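You operate a simulated robot arm through the tools that you are given. There is no shell and no other tool. Be economical: measure what you need, move in short steps, check, and stop when the job is done.

The job below is to be done with a simulated robot arm. You get a single attempt, and the scene is never put back.

JOB
Put the 320 pcs pallet card from the top of the plywood table on top of the ream pack.

The check looks at the end state, three seconds after you hand in, the way a careful person would. Anything else that was tipped, shoved, dropped, spilled or broken makes it a failure.

ROBOT AND FRAMES
A 6-joint arm with a two-finger parallel gripper, fixed in place. Base frame: the origin is at the foot of the arm, x ahead of it, y to its left, z up; the work surface is at about z = 0. Lengths are in mm, angles in degrees, forces in N, time in s.
With the tool pointing down near the work surface it reaches from about 140 to 580 mm from the base axis. Its first joint turns from -66.0 to 66.0 degrees. Payload 2.1 kg.
Tool frame: the origin (TCP) lies between the finger pads and is the grasp point; the fingertips stand 30 mm ahead of it; z points along the fingers, y is the line along which they close. The gripper opens to 94 mm. The fingers are 28 mm wide and 10 mm thick; the gripper's body (50 by 96 mm) begins 55 mm behind the TCP.
Orientation is that of the tool frame in the base frame, as [roll, pitch, yaw] about the fixed x, y, z axes, in that order (R = Rz(yaw) Ry(pitch) Rx(roll)). With the fingers straight down and closing along the base's y, the tool's x points along the base's -x, its y along +y and its z along -z.

CONTROLS
- The arm moves only by the tool arm_command. Its argument "moves" is a list of rows, each an object (a shift or turn left out is 0, a gripper value left out holds the last) with "offset": the shift along the base's x, y, z in mm, a list of three; "twist": the turn about the base's z in rad. In form: [{"offset": [dx, dy, dz], "twist": twist}, ...]. A call has 1 to 8 rows; each row is the pose to reach, as a shift and turn from the pose commanded when the call began. "fingers" is the gripper command, from -1 (shut) to 1 (fully open), values between in proportion, set as the call begins (left out, the last holds). Each row takes 0.2 s and may step no farther than 50 mm and 8.6 degrees from the row before; otherwise, or with a gripper value out of range, the whole call is refused. Where a pose cannot be reached the arm comes as near as it can. A force on the tool above 40 N (or 10 N above the force at the start of the call, whichever is more), or a blocked arm, ends the call early, and 0.2 s more pass. The fingers move at their own pace (about 72 mm/s each) and stop on an object; they squeeze with about 21 N. The grip force told is the motor's: it shows also when the fingers shut on nothing. Time passes only in rows, and 0.2 s behind the last, so rows that repeat a pose let the fingers close. It gives the time, the measured TCP pose, the force on the tool (base axes), the opening and the grip force at its end, in the units of the frame above (readings bear some noise).
- Cameras (640 x 400 px; columns grow to the right, rows downward): "scene" is fixed at [46.6, -370.6, 470.4]; the picture's right is [0.83, -0.56, 0.00], its down [-0.38, -0.56, -0.73] and it looks along [0.41, 0.61, -0.68] (base axes); focal length 231 px, centre (320, 200). "wrist" rides on the gripper at [76, 14, -102] in the tool frame; the picture's right is [-0.18, 0.98, 0.00], its down [-0.75, -0.14, -0.64] and it looks along [-0.63, -0.12, 0.77] (tool axes); focal length 243 px, centre (320, 200). There is no depth. A picture from a camera that has moved, and an enlarged one, comes with that camera's place and axes in the base frame and with its lens.
- grab_frame(camera): a new picture of that camera. It takes no simulated time.
- enlarge(camera, box): a new picture of the part [left, top, right, bottom] of that camera's present view, enlarged. It takes no simulated time.
- sign_off(): hands the job in; it is judged then, once.

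Go step by step. Nothing tells you positions but the pictures and the camera data: compare them with the known pose of the tool, close in by small moves and look again before you grip or let go. The budget is 90 turns and 46 pictures, counting those below and the enlarged ones. Unless the task says otherwise, let go and move clear before handing in, and close with one line.

The tools are called after "Request:" as name(argument=value, ...) on one line, values as JSON. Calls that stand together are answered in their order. arm_command: Moves the arm, as the interface text tells. Its arguments: {"type":"object","properties":{"moves":{"type":"array"},"fingers":{"type":"number"}},"required":["moves"]} The other tools are called the same way: grab_frame (camera) takes a picture; enlarge (camera, box) takes an enlarged picture of a part of a camera's view; sign_off () hands the job in.

At the start:

```text
time: 0.0
tool_pos: [366.0, 104.8, 284.8]
orientation: [-180.0, -0.1, 180.0]
ft_force: [0.1, 0.8, -0.6]
gripper_width: 93.8
grip_force: 0.0
```

scene: 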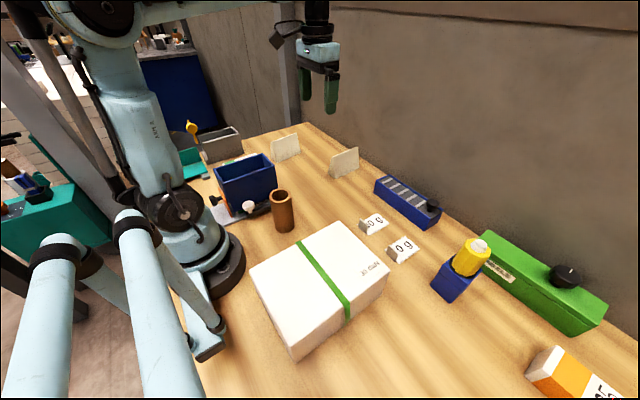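
wrist: 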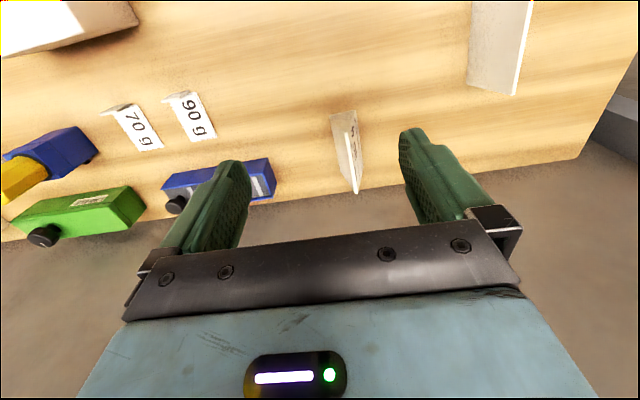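

I see two upright cards at the back left of the table, two small tent labels (70 g, 90 g) and a white ream with a green band. I'll enlarge to read the cards.

Request:
enlarge(camera="scene", box=[250, 110, 410, 210])

Request:
enlarge(camera="wrist", box=[300, 0, 560, 200])

Request:
enlarge(camera="scene", box=[240, 200, 440, 370])

```text
4.00 times, centred on (330, 160) of scene
camera zoom: at [46.6, -370.6, 470.4], right [0.83, -0.56, 0.0], down [-0.38, -0.56, -0.73], along [0.41, 0.61, -0.68], focal length 925 px, centre (280, 360)
```

zoom: 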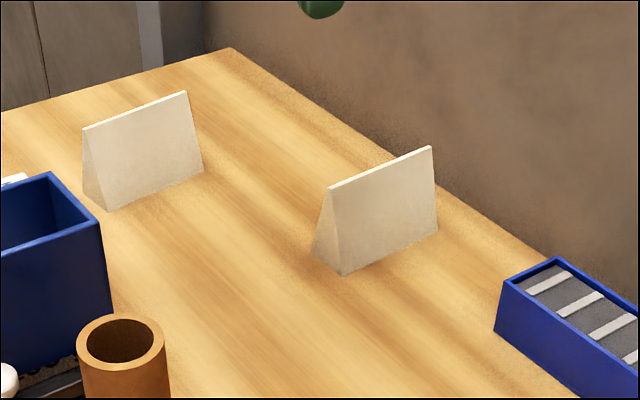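

```text
2.00 times, centred on (430, 100) of wrist
camera zoom: at [287.3, 119.1, 386.7], right [0.18, 0.98, 0.0], down [0.75, -0.14, 0.64], along [0.63, -0.12, -0.77], focal length 485 px, centre (100, 400)
```

zoom: 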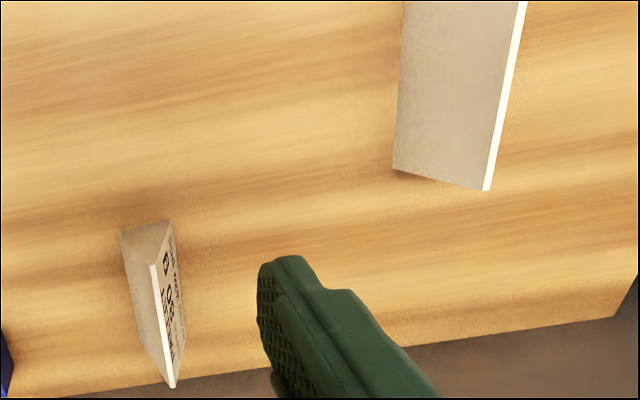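

```text
2.35 times, centred on (340, 285) of scene
camera zoom: at [46.6, -370.6, 470.4], right [0.83, -0.56, 0.0], down [-0.38, -0.56, -0.73], along [0.41, 0.61, -0.68], focal length 544 px, centre (273, 0)
```

zoom: 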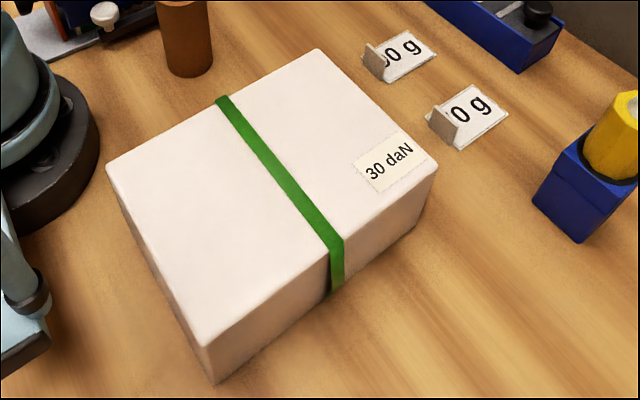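

The two big tent cards lie at roughly x 426–535, y 107–141 (near) and x 311–419, y 301–335 (far), about 77 mm high, with the print facing +y. I'll move the wrist camera round to that side to read them.

Request:
arm_command(moves=[{"offset": [7, 17, -8], "twist": -0.131}, {"offset": [14, 34, -16], "twist": -0.262}, {"offset": [20, 51, -24], "twist": -0.393}, {"offset": [27, 68, -32], "twist": -0.524}, {"offset": [34, 85, -40], "twist": -0.655}, {"offset": [40, 102, -48], "twist": -0.786}, {"offset": [47, 119, -56], "twist": -0.917}, {"offset": [54, 135, -65], "twist": -1.047}])

Request:
grab_frame(camera="wrist")

```text
time: 1.8
tool_pos: [418.1, 241.1, 220.8]
orientation: [-180.0, 0.0, 120.0]
ft_force: [0.2, 0.7, -0.6]
gripper_width: 93.9
grip_force: 0.0
```

```text
40 pictures are left
camera wrist: at [390.4, 314.4, 322.5], right [0.94, 0.33, 0.0], down [0.25, -0.72, 0.64], along [0.21, -0.61, -0.77], focal length 243 px, centre (320, 200)
```

wrist: 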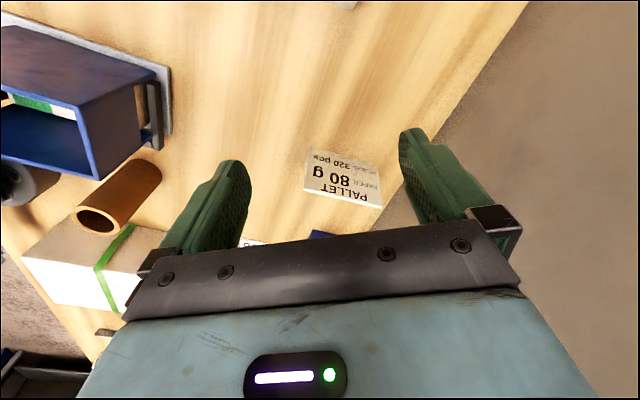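

The near card's face is now visible and seems to read 320 pcs. I'll enlarge it to confirm.

Request:
enlarge(camera="wrist", box=[290, 140, 400, 215])

```text
5.33 times, centred on (345, 178) of wrist
camera zoom: at [390.4, 314.4, 322.5], right [0.94, 0.33, 0.0], down [0.25, -0.72, 0.64], along [0.21, -0.61, -0.77], focal length 1294 px, centre (187, 320)
```

zoom: 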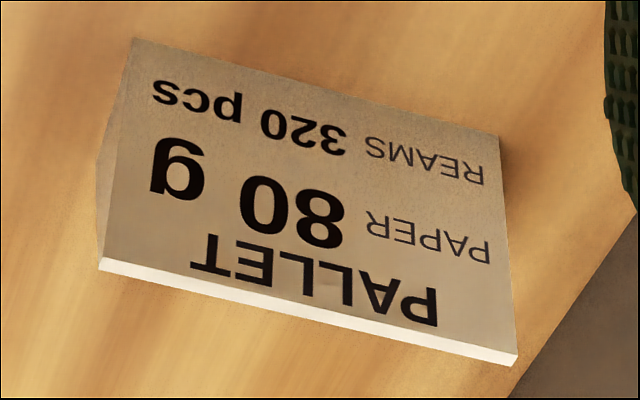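

This card is the 320 pcs one, centred near (486, 130), ridge along x with about +2.5° yaw, about 74 mm high. I'll go above it with the fingers closing across the ridge and look again.

Request:
arm_command(moves=[{"offset": [8, -14, 0], "twist": 0.136}, {"offset": [16, -28, 0], "twist": 0.272}, {"offset": [25, -41, 0], "twist": 0.408}, {"offset": [33, -55, 0], "twist": 0.544}, {"offset": [41, -68, -10], "twist": 0.68}, {"offset": [50, -82, -20], "twist": 0.816}, {"offset": [58, -96, -30], "twist": 0.952}, {"offset": [66, -109, -45], "twist": 1.087}])

Request:
grab_frame(camera="wrist")

Request:
enlarge(camera="scene", box=[270, 60, 430, 210])

```text
time: 3.6
tool_pos: [485.7, 133.2, 176.7]
orientation: [-180.0, 0.0, -177.6]
ft_force: [0.7, -0.4, 0.5]
gripper_width: 93.9
grip_force: 0.1
```

```text
38 pictures are left
camera wrist: at [407.1, 142.7, 278.3], right [0.14, 0.99, 0.0], down [0.76, -0.11, 0.64], along [0.64, -0.09, -0.77], focal length 243 px, centre (320, 200)
```

wrist: 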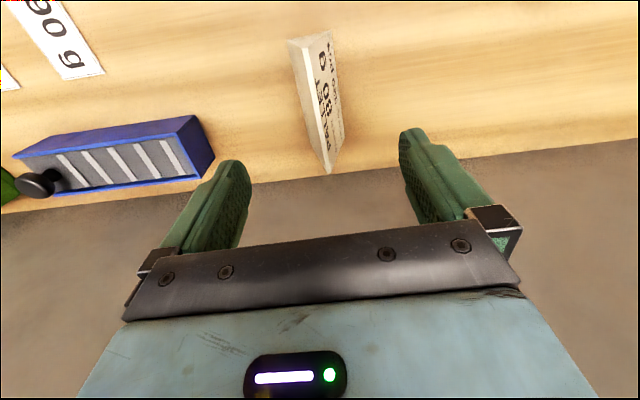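

```text
2.67 times, centred on (350, 135) of scene
camera zoom: at [46.6, -370.6, 470.4], right [0.83, -0.56, 0.0], down [-0.38, -0.56, -0.73], along [0.41, 0.61, -0.68], focal length 616 px, centre (240, 373)
```

zoom: 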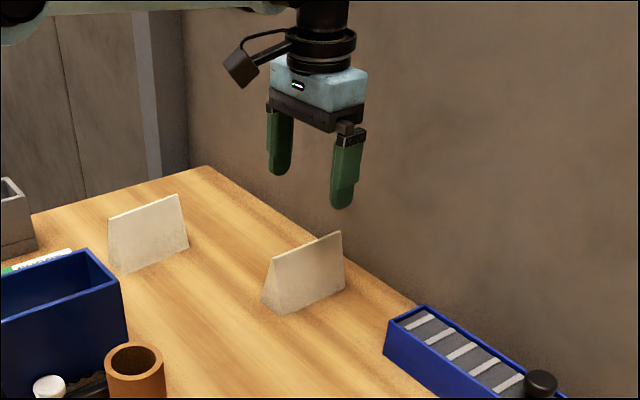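

The gripper is over the card, centred across its ridge within a couple of mm. I'll lower to TCP z ≈ 58, so the fingertips sit around z 28.

Request:
arm_command(moves=[{"offset": [1, 0, -30], "twist": 0.01}, {"offset": [1, 0, -60], "twist": 0.01}, {"offset": [1, 0, -90], "twist": 0.01}, {"offset": [1, 0, -117], "twist": 0.01}, {"offset": [1, 0, -117], "twist": 0.01}])

Request:
enlarge(camera="scene", box=[290, 100, 410, 210])

Request:
grab_frame(camera="wrist")

```text
time: 4.8
tool_pos: [486.3, 129.6, 57.7]
orientation: [-179.9, -0.1, -177.1]
ft_force: [0.6, -0.2, -1.1]
gripper_width: 94.2
grip_force: 0.0
```

```text
3.64 times, centred on (350, 155) of scene
camera zoom: at [46.6, -370.6, 470.4], right [0.83, -0.56, 0.0], down [-0.38, -0.56, -0.73], along [0.41, 0.61, -0.68], focal length 841 px, centre (211, 364)
```

zoom: 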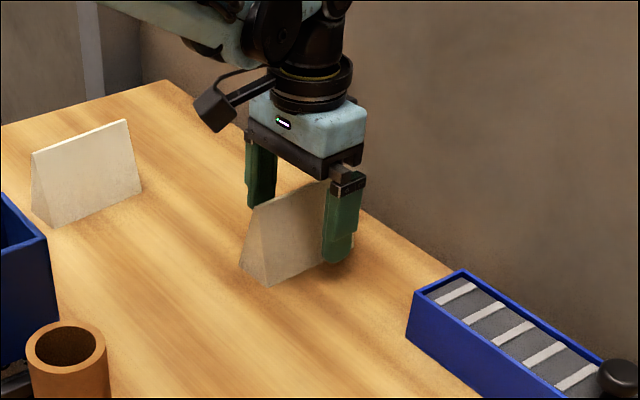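

```text
35 pictures are left
camera wrist: at [408.0, 140.4, 159.4], right [0.13, 0.99, 0.0], down [0.76, -0.1, 0.64], along [0.64, -0.09, -0.77], focal length 243 px, centre (320, 200)
```

wrist: 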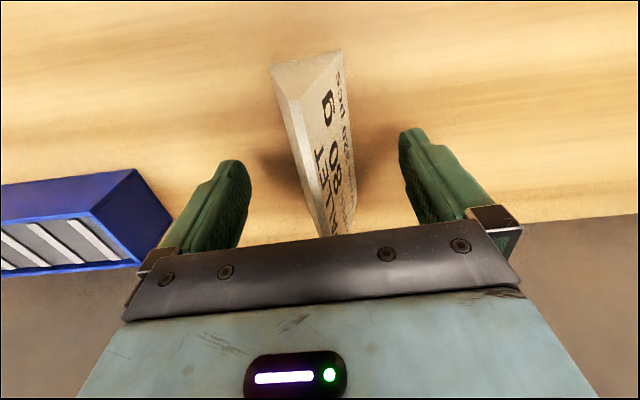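

The fingers straddle the card evenly, so I'll close on it.

Request:
arm_command(fingers=-1, moves=[{"offset": [0, 0, 0]}, {"offset": [0, 0, 0]}, {"offset": [0, 0, 0]}, {"offset": [0, 0, 0]}, {"offset": [0, 0, 0]}])

Request:
grab_frame(camera="wrist")

```text
time: 6.0
tool_pos: [486.9, 129.5, 58.2]
orientation: [-179.9, 0.1, -177.1]
ft_force: [-0.1, -0.3, 0.0]
gripper_width: 27.4
grip_force: 21.0
```

```text
34 pictures are left
camera wrist: at [408.0, 140.4, 159.8], right [0.13, 0.99, 0.0], down [0.76, -0.1, 0.64], along [0.64, -0.09, -0.77], focal length 243 px, centre (320, 200)
```

wrist: 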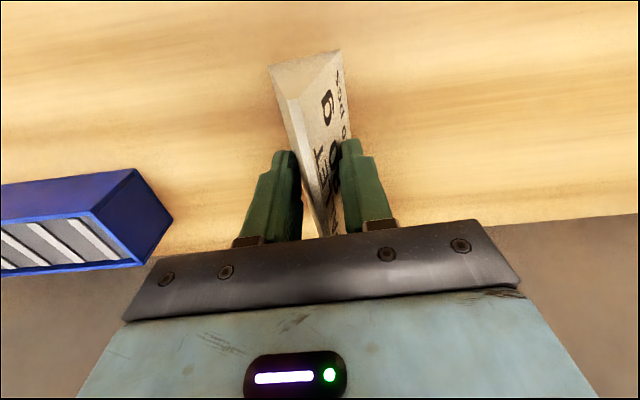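

It's gripped at 27 mm width. I'll lift gently and check.

Request:
arm_command(moves=[{"offset": [0, 0, 8]}, {"offset": [0, 0, 16]}, {"offset": [0, 0, 26]}, {"offset": [0, 0, 40]}])

Request:
enlarge(camera="scene", box=[290, 100, 410, 210])

Request:
grab_frame(camera="wrist")

```text
time: 7.0
tool_pos: [486.0, 131.4, 96.4]
orientation: [180.0, 0.1, -177.2]
ft_force: [0.6, -0.5, -1.1]
gripper_width: 27.3
grip_force: 21.0
```

```text
3.64 times, centred on (350, 155) of scene
camera zoom: at [46.6, -370.6, 470.4], right [0.83, -0.56, 0.0], down [-0.38, -0.56, -0.73], along [0.41, 0.61, -0.68], focal length 841 px, centre (211, 364)
```

zoom: 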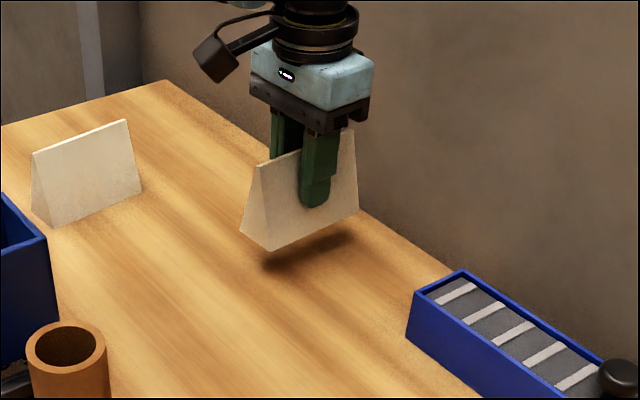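

```text
32 pictures are left
camera wrist: at [408.5, 140.6, 199.7], right [0.13, 0.99, 0.0], down [0.76, -0.1, 0.64], along [0.64, -0.09, -0.77], focal length 243 px, centre (320, 200)
```

wrist: 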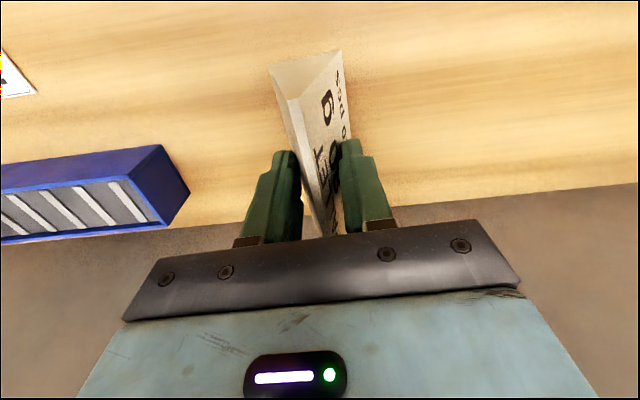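

The card is held level with its underside about 58 mm below the TCP. I'll raise it, then travel towards the ream while turning it 90°.

Request:
arm_command(moves=[{"offset": [0, 0, 30]}, {"offset": [0, 0, 60]}, {"offset": [0, 0, 90]}, {"offset": [0, 0, 120]}, {"offset": [0, 0, 150]}, {"offset": [-10, -10, 160], "twist": -0.05}, {"offset": [-25, -25, 160], "twist": -0.12}, {"offset": [-42, -42, 160], "twist": -0.22}])

Request:
arm_command(moves=[{"offset": [-20, -22, 0], "twist": -0.11}, {"offset": [-40, -44, 0], "twist": -0.22}, {"offset": [-60, -66, 0], "twist": -0.33}, {"offset": [-80, -88, 0], "twist": -0.44}, {"offset": [-100, -110, 0], "twist": -0.55}, {"offset": [-120, -132, 0], "twist": -0.66}, {"offset": [-140, -154, 0], "twist": -0.77}, {"offset": [-160, -176, 0], "twist": -0.88}])

Request:
grab_frame(camera="scene")

```text
time: 8.8
tool_pos: [444.1, 90.0, 258.2]
orientation: [-180.0, -0.1, 170.2]
ft_force: [-0.4, -0.1, 0.6]
gripper_width: 27.2
grip_force: 21.2
```

```text
time: 10.6
tool_pos: [283.5, -88.0, 258.9]
orientation: [-180.0, 0.1, 119.8]
ft_force: [0.2, -1.1, 0.1]
gripper_width: 27.4
grip_force: 20.9
```

```text
31 pictures are left
```

scene: 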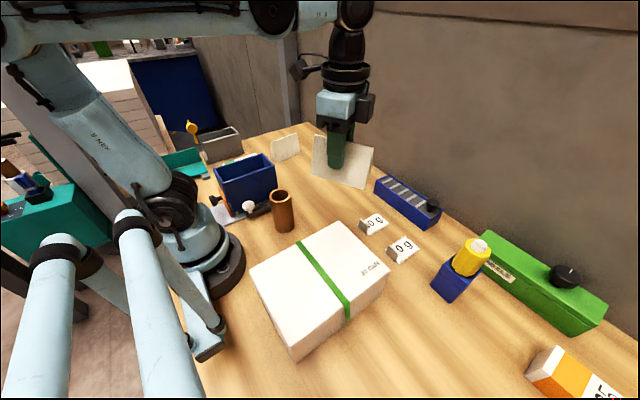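

The card is still firmly held at about (285, -87). I'll continue to above the ream at (195, -190).

Request:
arm_command(moves=[{"offset": [-18, -20, 0], "twist": -0.1}, {"offset": [-36, -41, 0], "twist": -0.21}, {"offset": [-54, -62, 0], "twist": -0.32}, {"offset": [-72, -82, 0], "twist": -0.42}, {"offset": [-90, -103, 0], "twist": -0.52}, {"offset": [-90, -103, 0], "twist": -0.52}])

Request:
grab_frame(camera="scene")

Request:
grab_frame(camera="wrist")

```text
time: 12.0
tool_pos: [193.7, -189.9, 257.7]
orientation: [-180.0, -0.1, 90.0]
ft_force: [0.8, -0.5, 0.4]
gripper_width: 27.0
grip_force: 20.7
```

```text
30 pictures are left
```

scene: 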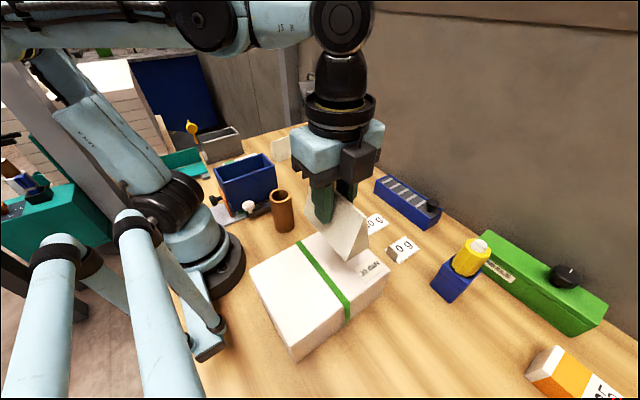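

```text
29 pictures are left
camera wrist: at [207.1, -114.1, 360.4], right [0.98, -0.18, 0.0], down [-0.14, -0.75, 0.64], along [-0.12, -0.63, -0.77], focal length 243 px, centre (320, 200)
```

wrist: 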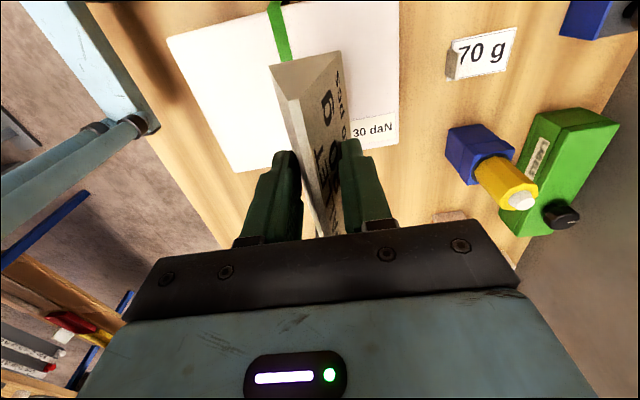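

The ream top spans x 65–270, y −265 to −118 at z ≈ 95, and the card sits over it just right of the band. I'll shift +3 mm in x and descend to just above the surface.

Request:
arm_command(moves=[{"offset": [3, 0, -20]}, {"offset": [3, 0, -40]}, {"offset": [3, 0, -60]}, {"offset": [3, 0, -80]}, {"offset": [3, 0, -90]}, {"offset": [3, 0, -90]}])

Request:
enlarge(camera="scene", box=[240, 180, 420, 320])

```text
time: 13.4
tool_pos: [197.5, -191.3, 167.5]
orientation: [180.0, 0.0, 90.2]
ft_force: [-1.0, -0.7, 0.3]
gripper_width: 26.9
grip_force: 21.3
```

```text
2.86 times, centred on (330, 250) of scene
camera zoom: at [46.6, -370.6, 470.4], right [0.83, -0.56, 0.0], down [-0.38, -0.56, -0.73], along [0.41, 0.61, -0.68], focal length 660 px, centre (291, 57)
```

zoom: 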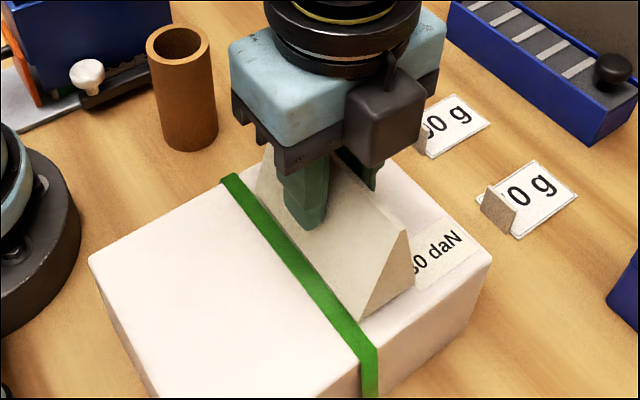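

The card hovers just above the ream beside the band. I'll lower in small steps, watching the force.

Request:
arm_command(moves=[{"offset": [0, 0, -2]}, {"offset": [0, 0, -4]}, {"offset": [0, 0, -6]}, {"offset": [0, 0, -6]}])

```text
time: 14.4
tool_pos: [197.9, -190.6, 163.5]
orientation: [180.0, 0.0, 90.1]
ft_force: [0.6, -0.1, -0.3]
gripper_width: 27.0
grip_force: 20.7
```

No contact yet at z ≈ 162, so I'll continue down.

Request:
arm_command(moves=[{"offset": [0, 0, -1]}, {"offset": [0, 0, -2]}, {"offset": [0, 0, -3]}, {"offset": [0, 0, -3]}])

Request:
arm_command(moves=[{"offset": [0, 0, -1]}, {"offset": [0, 0, -2]}, {"offset": [0, 0, -2]}])

Request:
enlarge(camera="scene", box=[290, 220, 390, 300])

```text
time: 15.4
tool_pos: [196.8, -190.7, 158.8]
orientation: [180.0, 0.1, 90.0]
ft_force: [0.0, 0.9, 5.0]
gripper_width: 26.8
grip_force: 20.8
```

```text
time: 16.2
tool_pos: [197.2, -191.3, 157.3]
orientation: [-179.9, 0.1, 90.0]
ft_force: [-1.8, -0.1, 38.5]
gripper_width: 27.1
grip_force: 21.0
```

```text
5.00 times, centred on (340, 260) of scene
camera zoom: at [46.6, -370.5, 470.5], right [0.83, -0.56, 0.0], down [-0.38, -0.56, -0.73], along [0.41, 0.61, -0.68], focal length 1156 px, centre (220, -100)
```

zoom: 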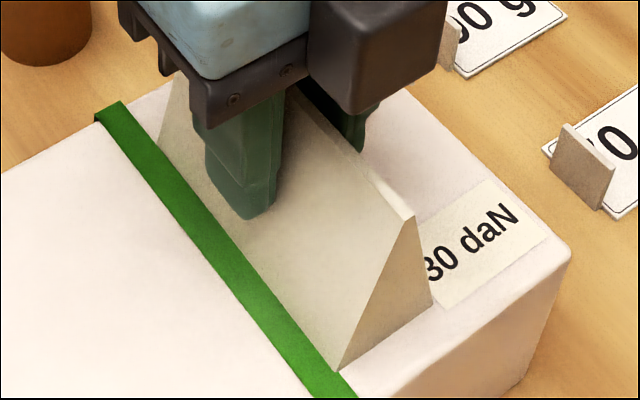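

The card is in contact (38 N), its left edge right beside the band. I'll lift slightly, shift 3 mm away from the band and set it down with a lighter touch.

Request:
arm_command(moves=[{"offset": [0, 0, 3]}, {"offset": [0, 0, 5]}, {"offset": [3, 0, 5]}, {"offset": [3, 0, 4]}, {"offset": [3, 0, 3]}, {"offset": [3, 0, 2]}, {"offset": [3, 0, 2]}])

Request:
enlarge(camera="scene", box=[290, 220, 390, 300])

```text
time: 17.8
tool_pos: [199.4, -189.6, 159.2]
orientation: [180.0, 0.0, 90.1]
ft_force: [0.1, -0.7, -1.0]
gripper_width: 27.4
grip_force: 21.0
```

```text
5.00 times, centred on (340, 260) of scene
camera zoom: at [46.6, -370.6, 470.4], right [0.83, -0.56, 0.0], down [-0.38, -0.56, -0.73], along [0.41, 0.61, -0.68], focal length 1156 px, centre (220, -100)
```

zoom: 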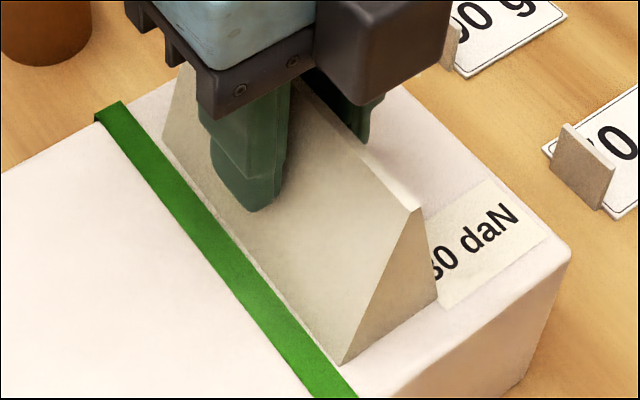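

It is now clear of the band and about a millimetre above the ream. I'll lower until light contact.

Request:
arm_command(moves=[{"offset": [0, 0, -1]}, {"offset": [0, 0, -1]}])

Request:
arm_command(moves=[{"offset": [0, 0, -0.4]}, {"offset": [0, 0, -0.4]}])

```text
time: 18.4
tool_pos: [200.1, -189.8, 159.1]
orientation: [180.0, 0.1, 90.2]
ft_force: [-1.4, -0.3, 6.0]
gripper_width: 27.0
grip_force: 20.6
```

```text
time: 19.0
tool_pos: [201.9, -189.4, 158.5]
orientation: [180.0, -0.1, 90.1]
ft_force: [-2.7, 0.2, 16.0]
gripper_width: 27.2
grip_force: 20.9
```

There is light, firm contact (16 N). I'll open the fingers and hold still.

Request:
arm_command(fingers=0.8, moves=[{"offset": [0, 0, 0]}, {"offset": [0, 0, 0]}, {"offset": [0, 0, 0]}, {"offset": [0, 0, 0]}])

Request:
enlarge(camera="scene", box=[260, 190, 420, 310])

Request:
grab_frame(camera="wrist")

```text
time: 20.0
tool_pos: [200.7, -190.6, 158.4]
orientation: [180.0, -0.1, 90.1]
ft_force: [-0.4, 0.4, 1.2]
gripper_width: 84.7
grip_force: 0.0
```

```text
3.33 times, centred on (340, 250) of scene
camera zoom: at [46.6, -370.6, 470.4], right [0.83, -0.56, 0.0], down [-0.38, -0.56, -0.73], along [0.41, 0.61, -0.68], focal length 770 px, centre (253, 33)
```

zoom: 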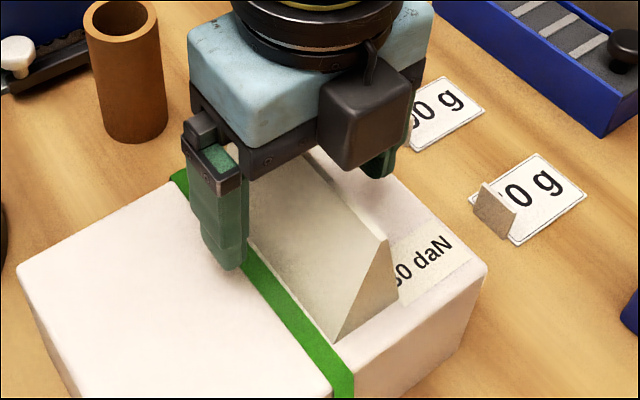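

```text
24 pictures are left
camera wrist: at [213.5, -113.6, 259.6], right [0.98, -0.18, 0.0], down [-0.14, -0.75, 0.64], along [-0.12, -0.63, -0.77], focal length 243 px, centre (320, 200)
```

wrist: 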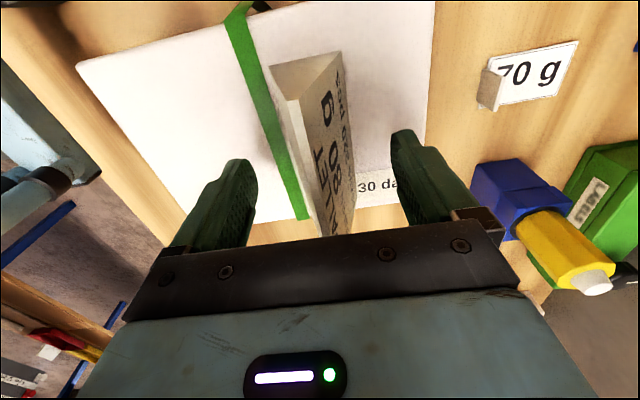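

The card stands on the ream and the fingers are clear of it. I'll raise straight up and check.

Request:
arm_command(moves=[{"offset": [0, 0, 15]}, {"offset": [0, 0, 40]}, {"offset": [0, 0, 70]}, {"offset": [0, 0, 100]}, {"offset": [0, 0, 130]}, {"offset": [20, 30, 140]}, {"offset": [40, 60, 140]}, {"offset": [60, 90, 140]}])

Request:
grab_frame(camera="scene")

```text
time: 21.8
tool_pos: [260.8, -101.2, 296.7]
orientation: [-180.0, 0.1, 90.0]
ft_force: [-0.8, 0.2, 0.2]
gripper_width: 84.9
grip_force: 0.2
```

```text
23 pictures are left
```

scene: 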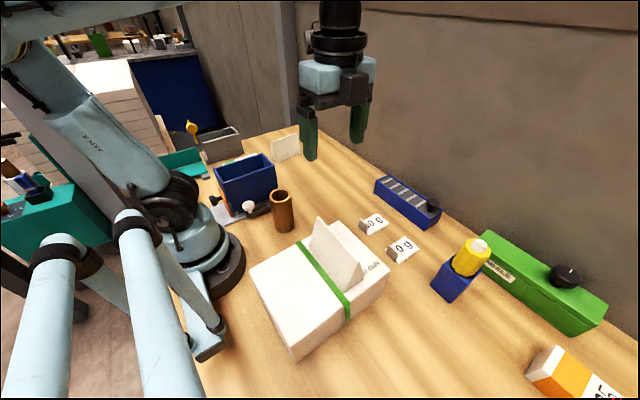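

The card stands upright on the ream, nothing else has moved and the arm is clear, so I'm handing in.

Request:
sign_off()

```text
The job is handed in.
```

The 320 pcs pallet card is standing upright on top of the ream pack, with the gripper open and clear and nothing else visibly disturbed.
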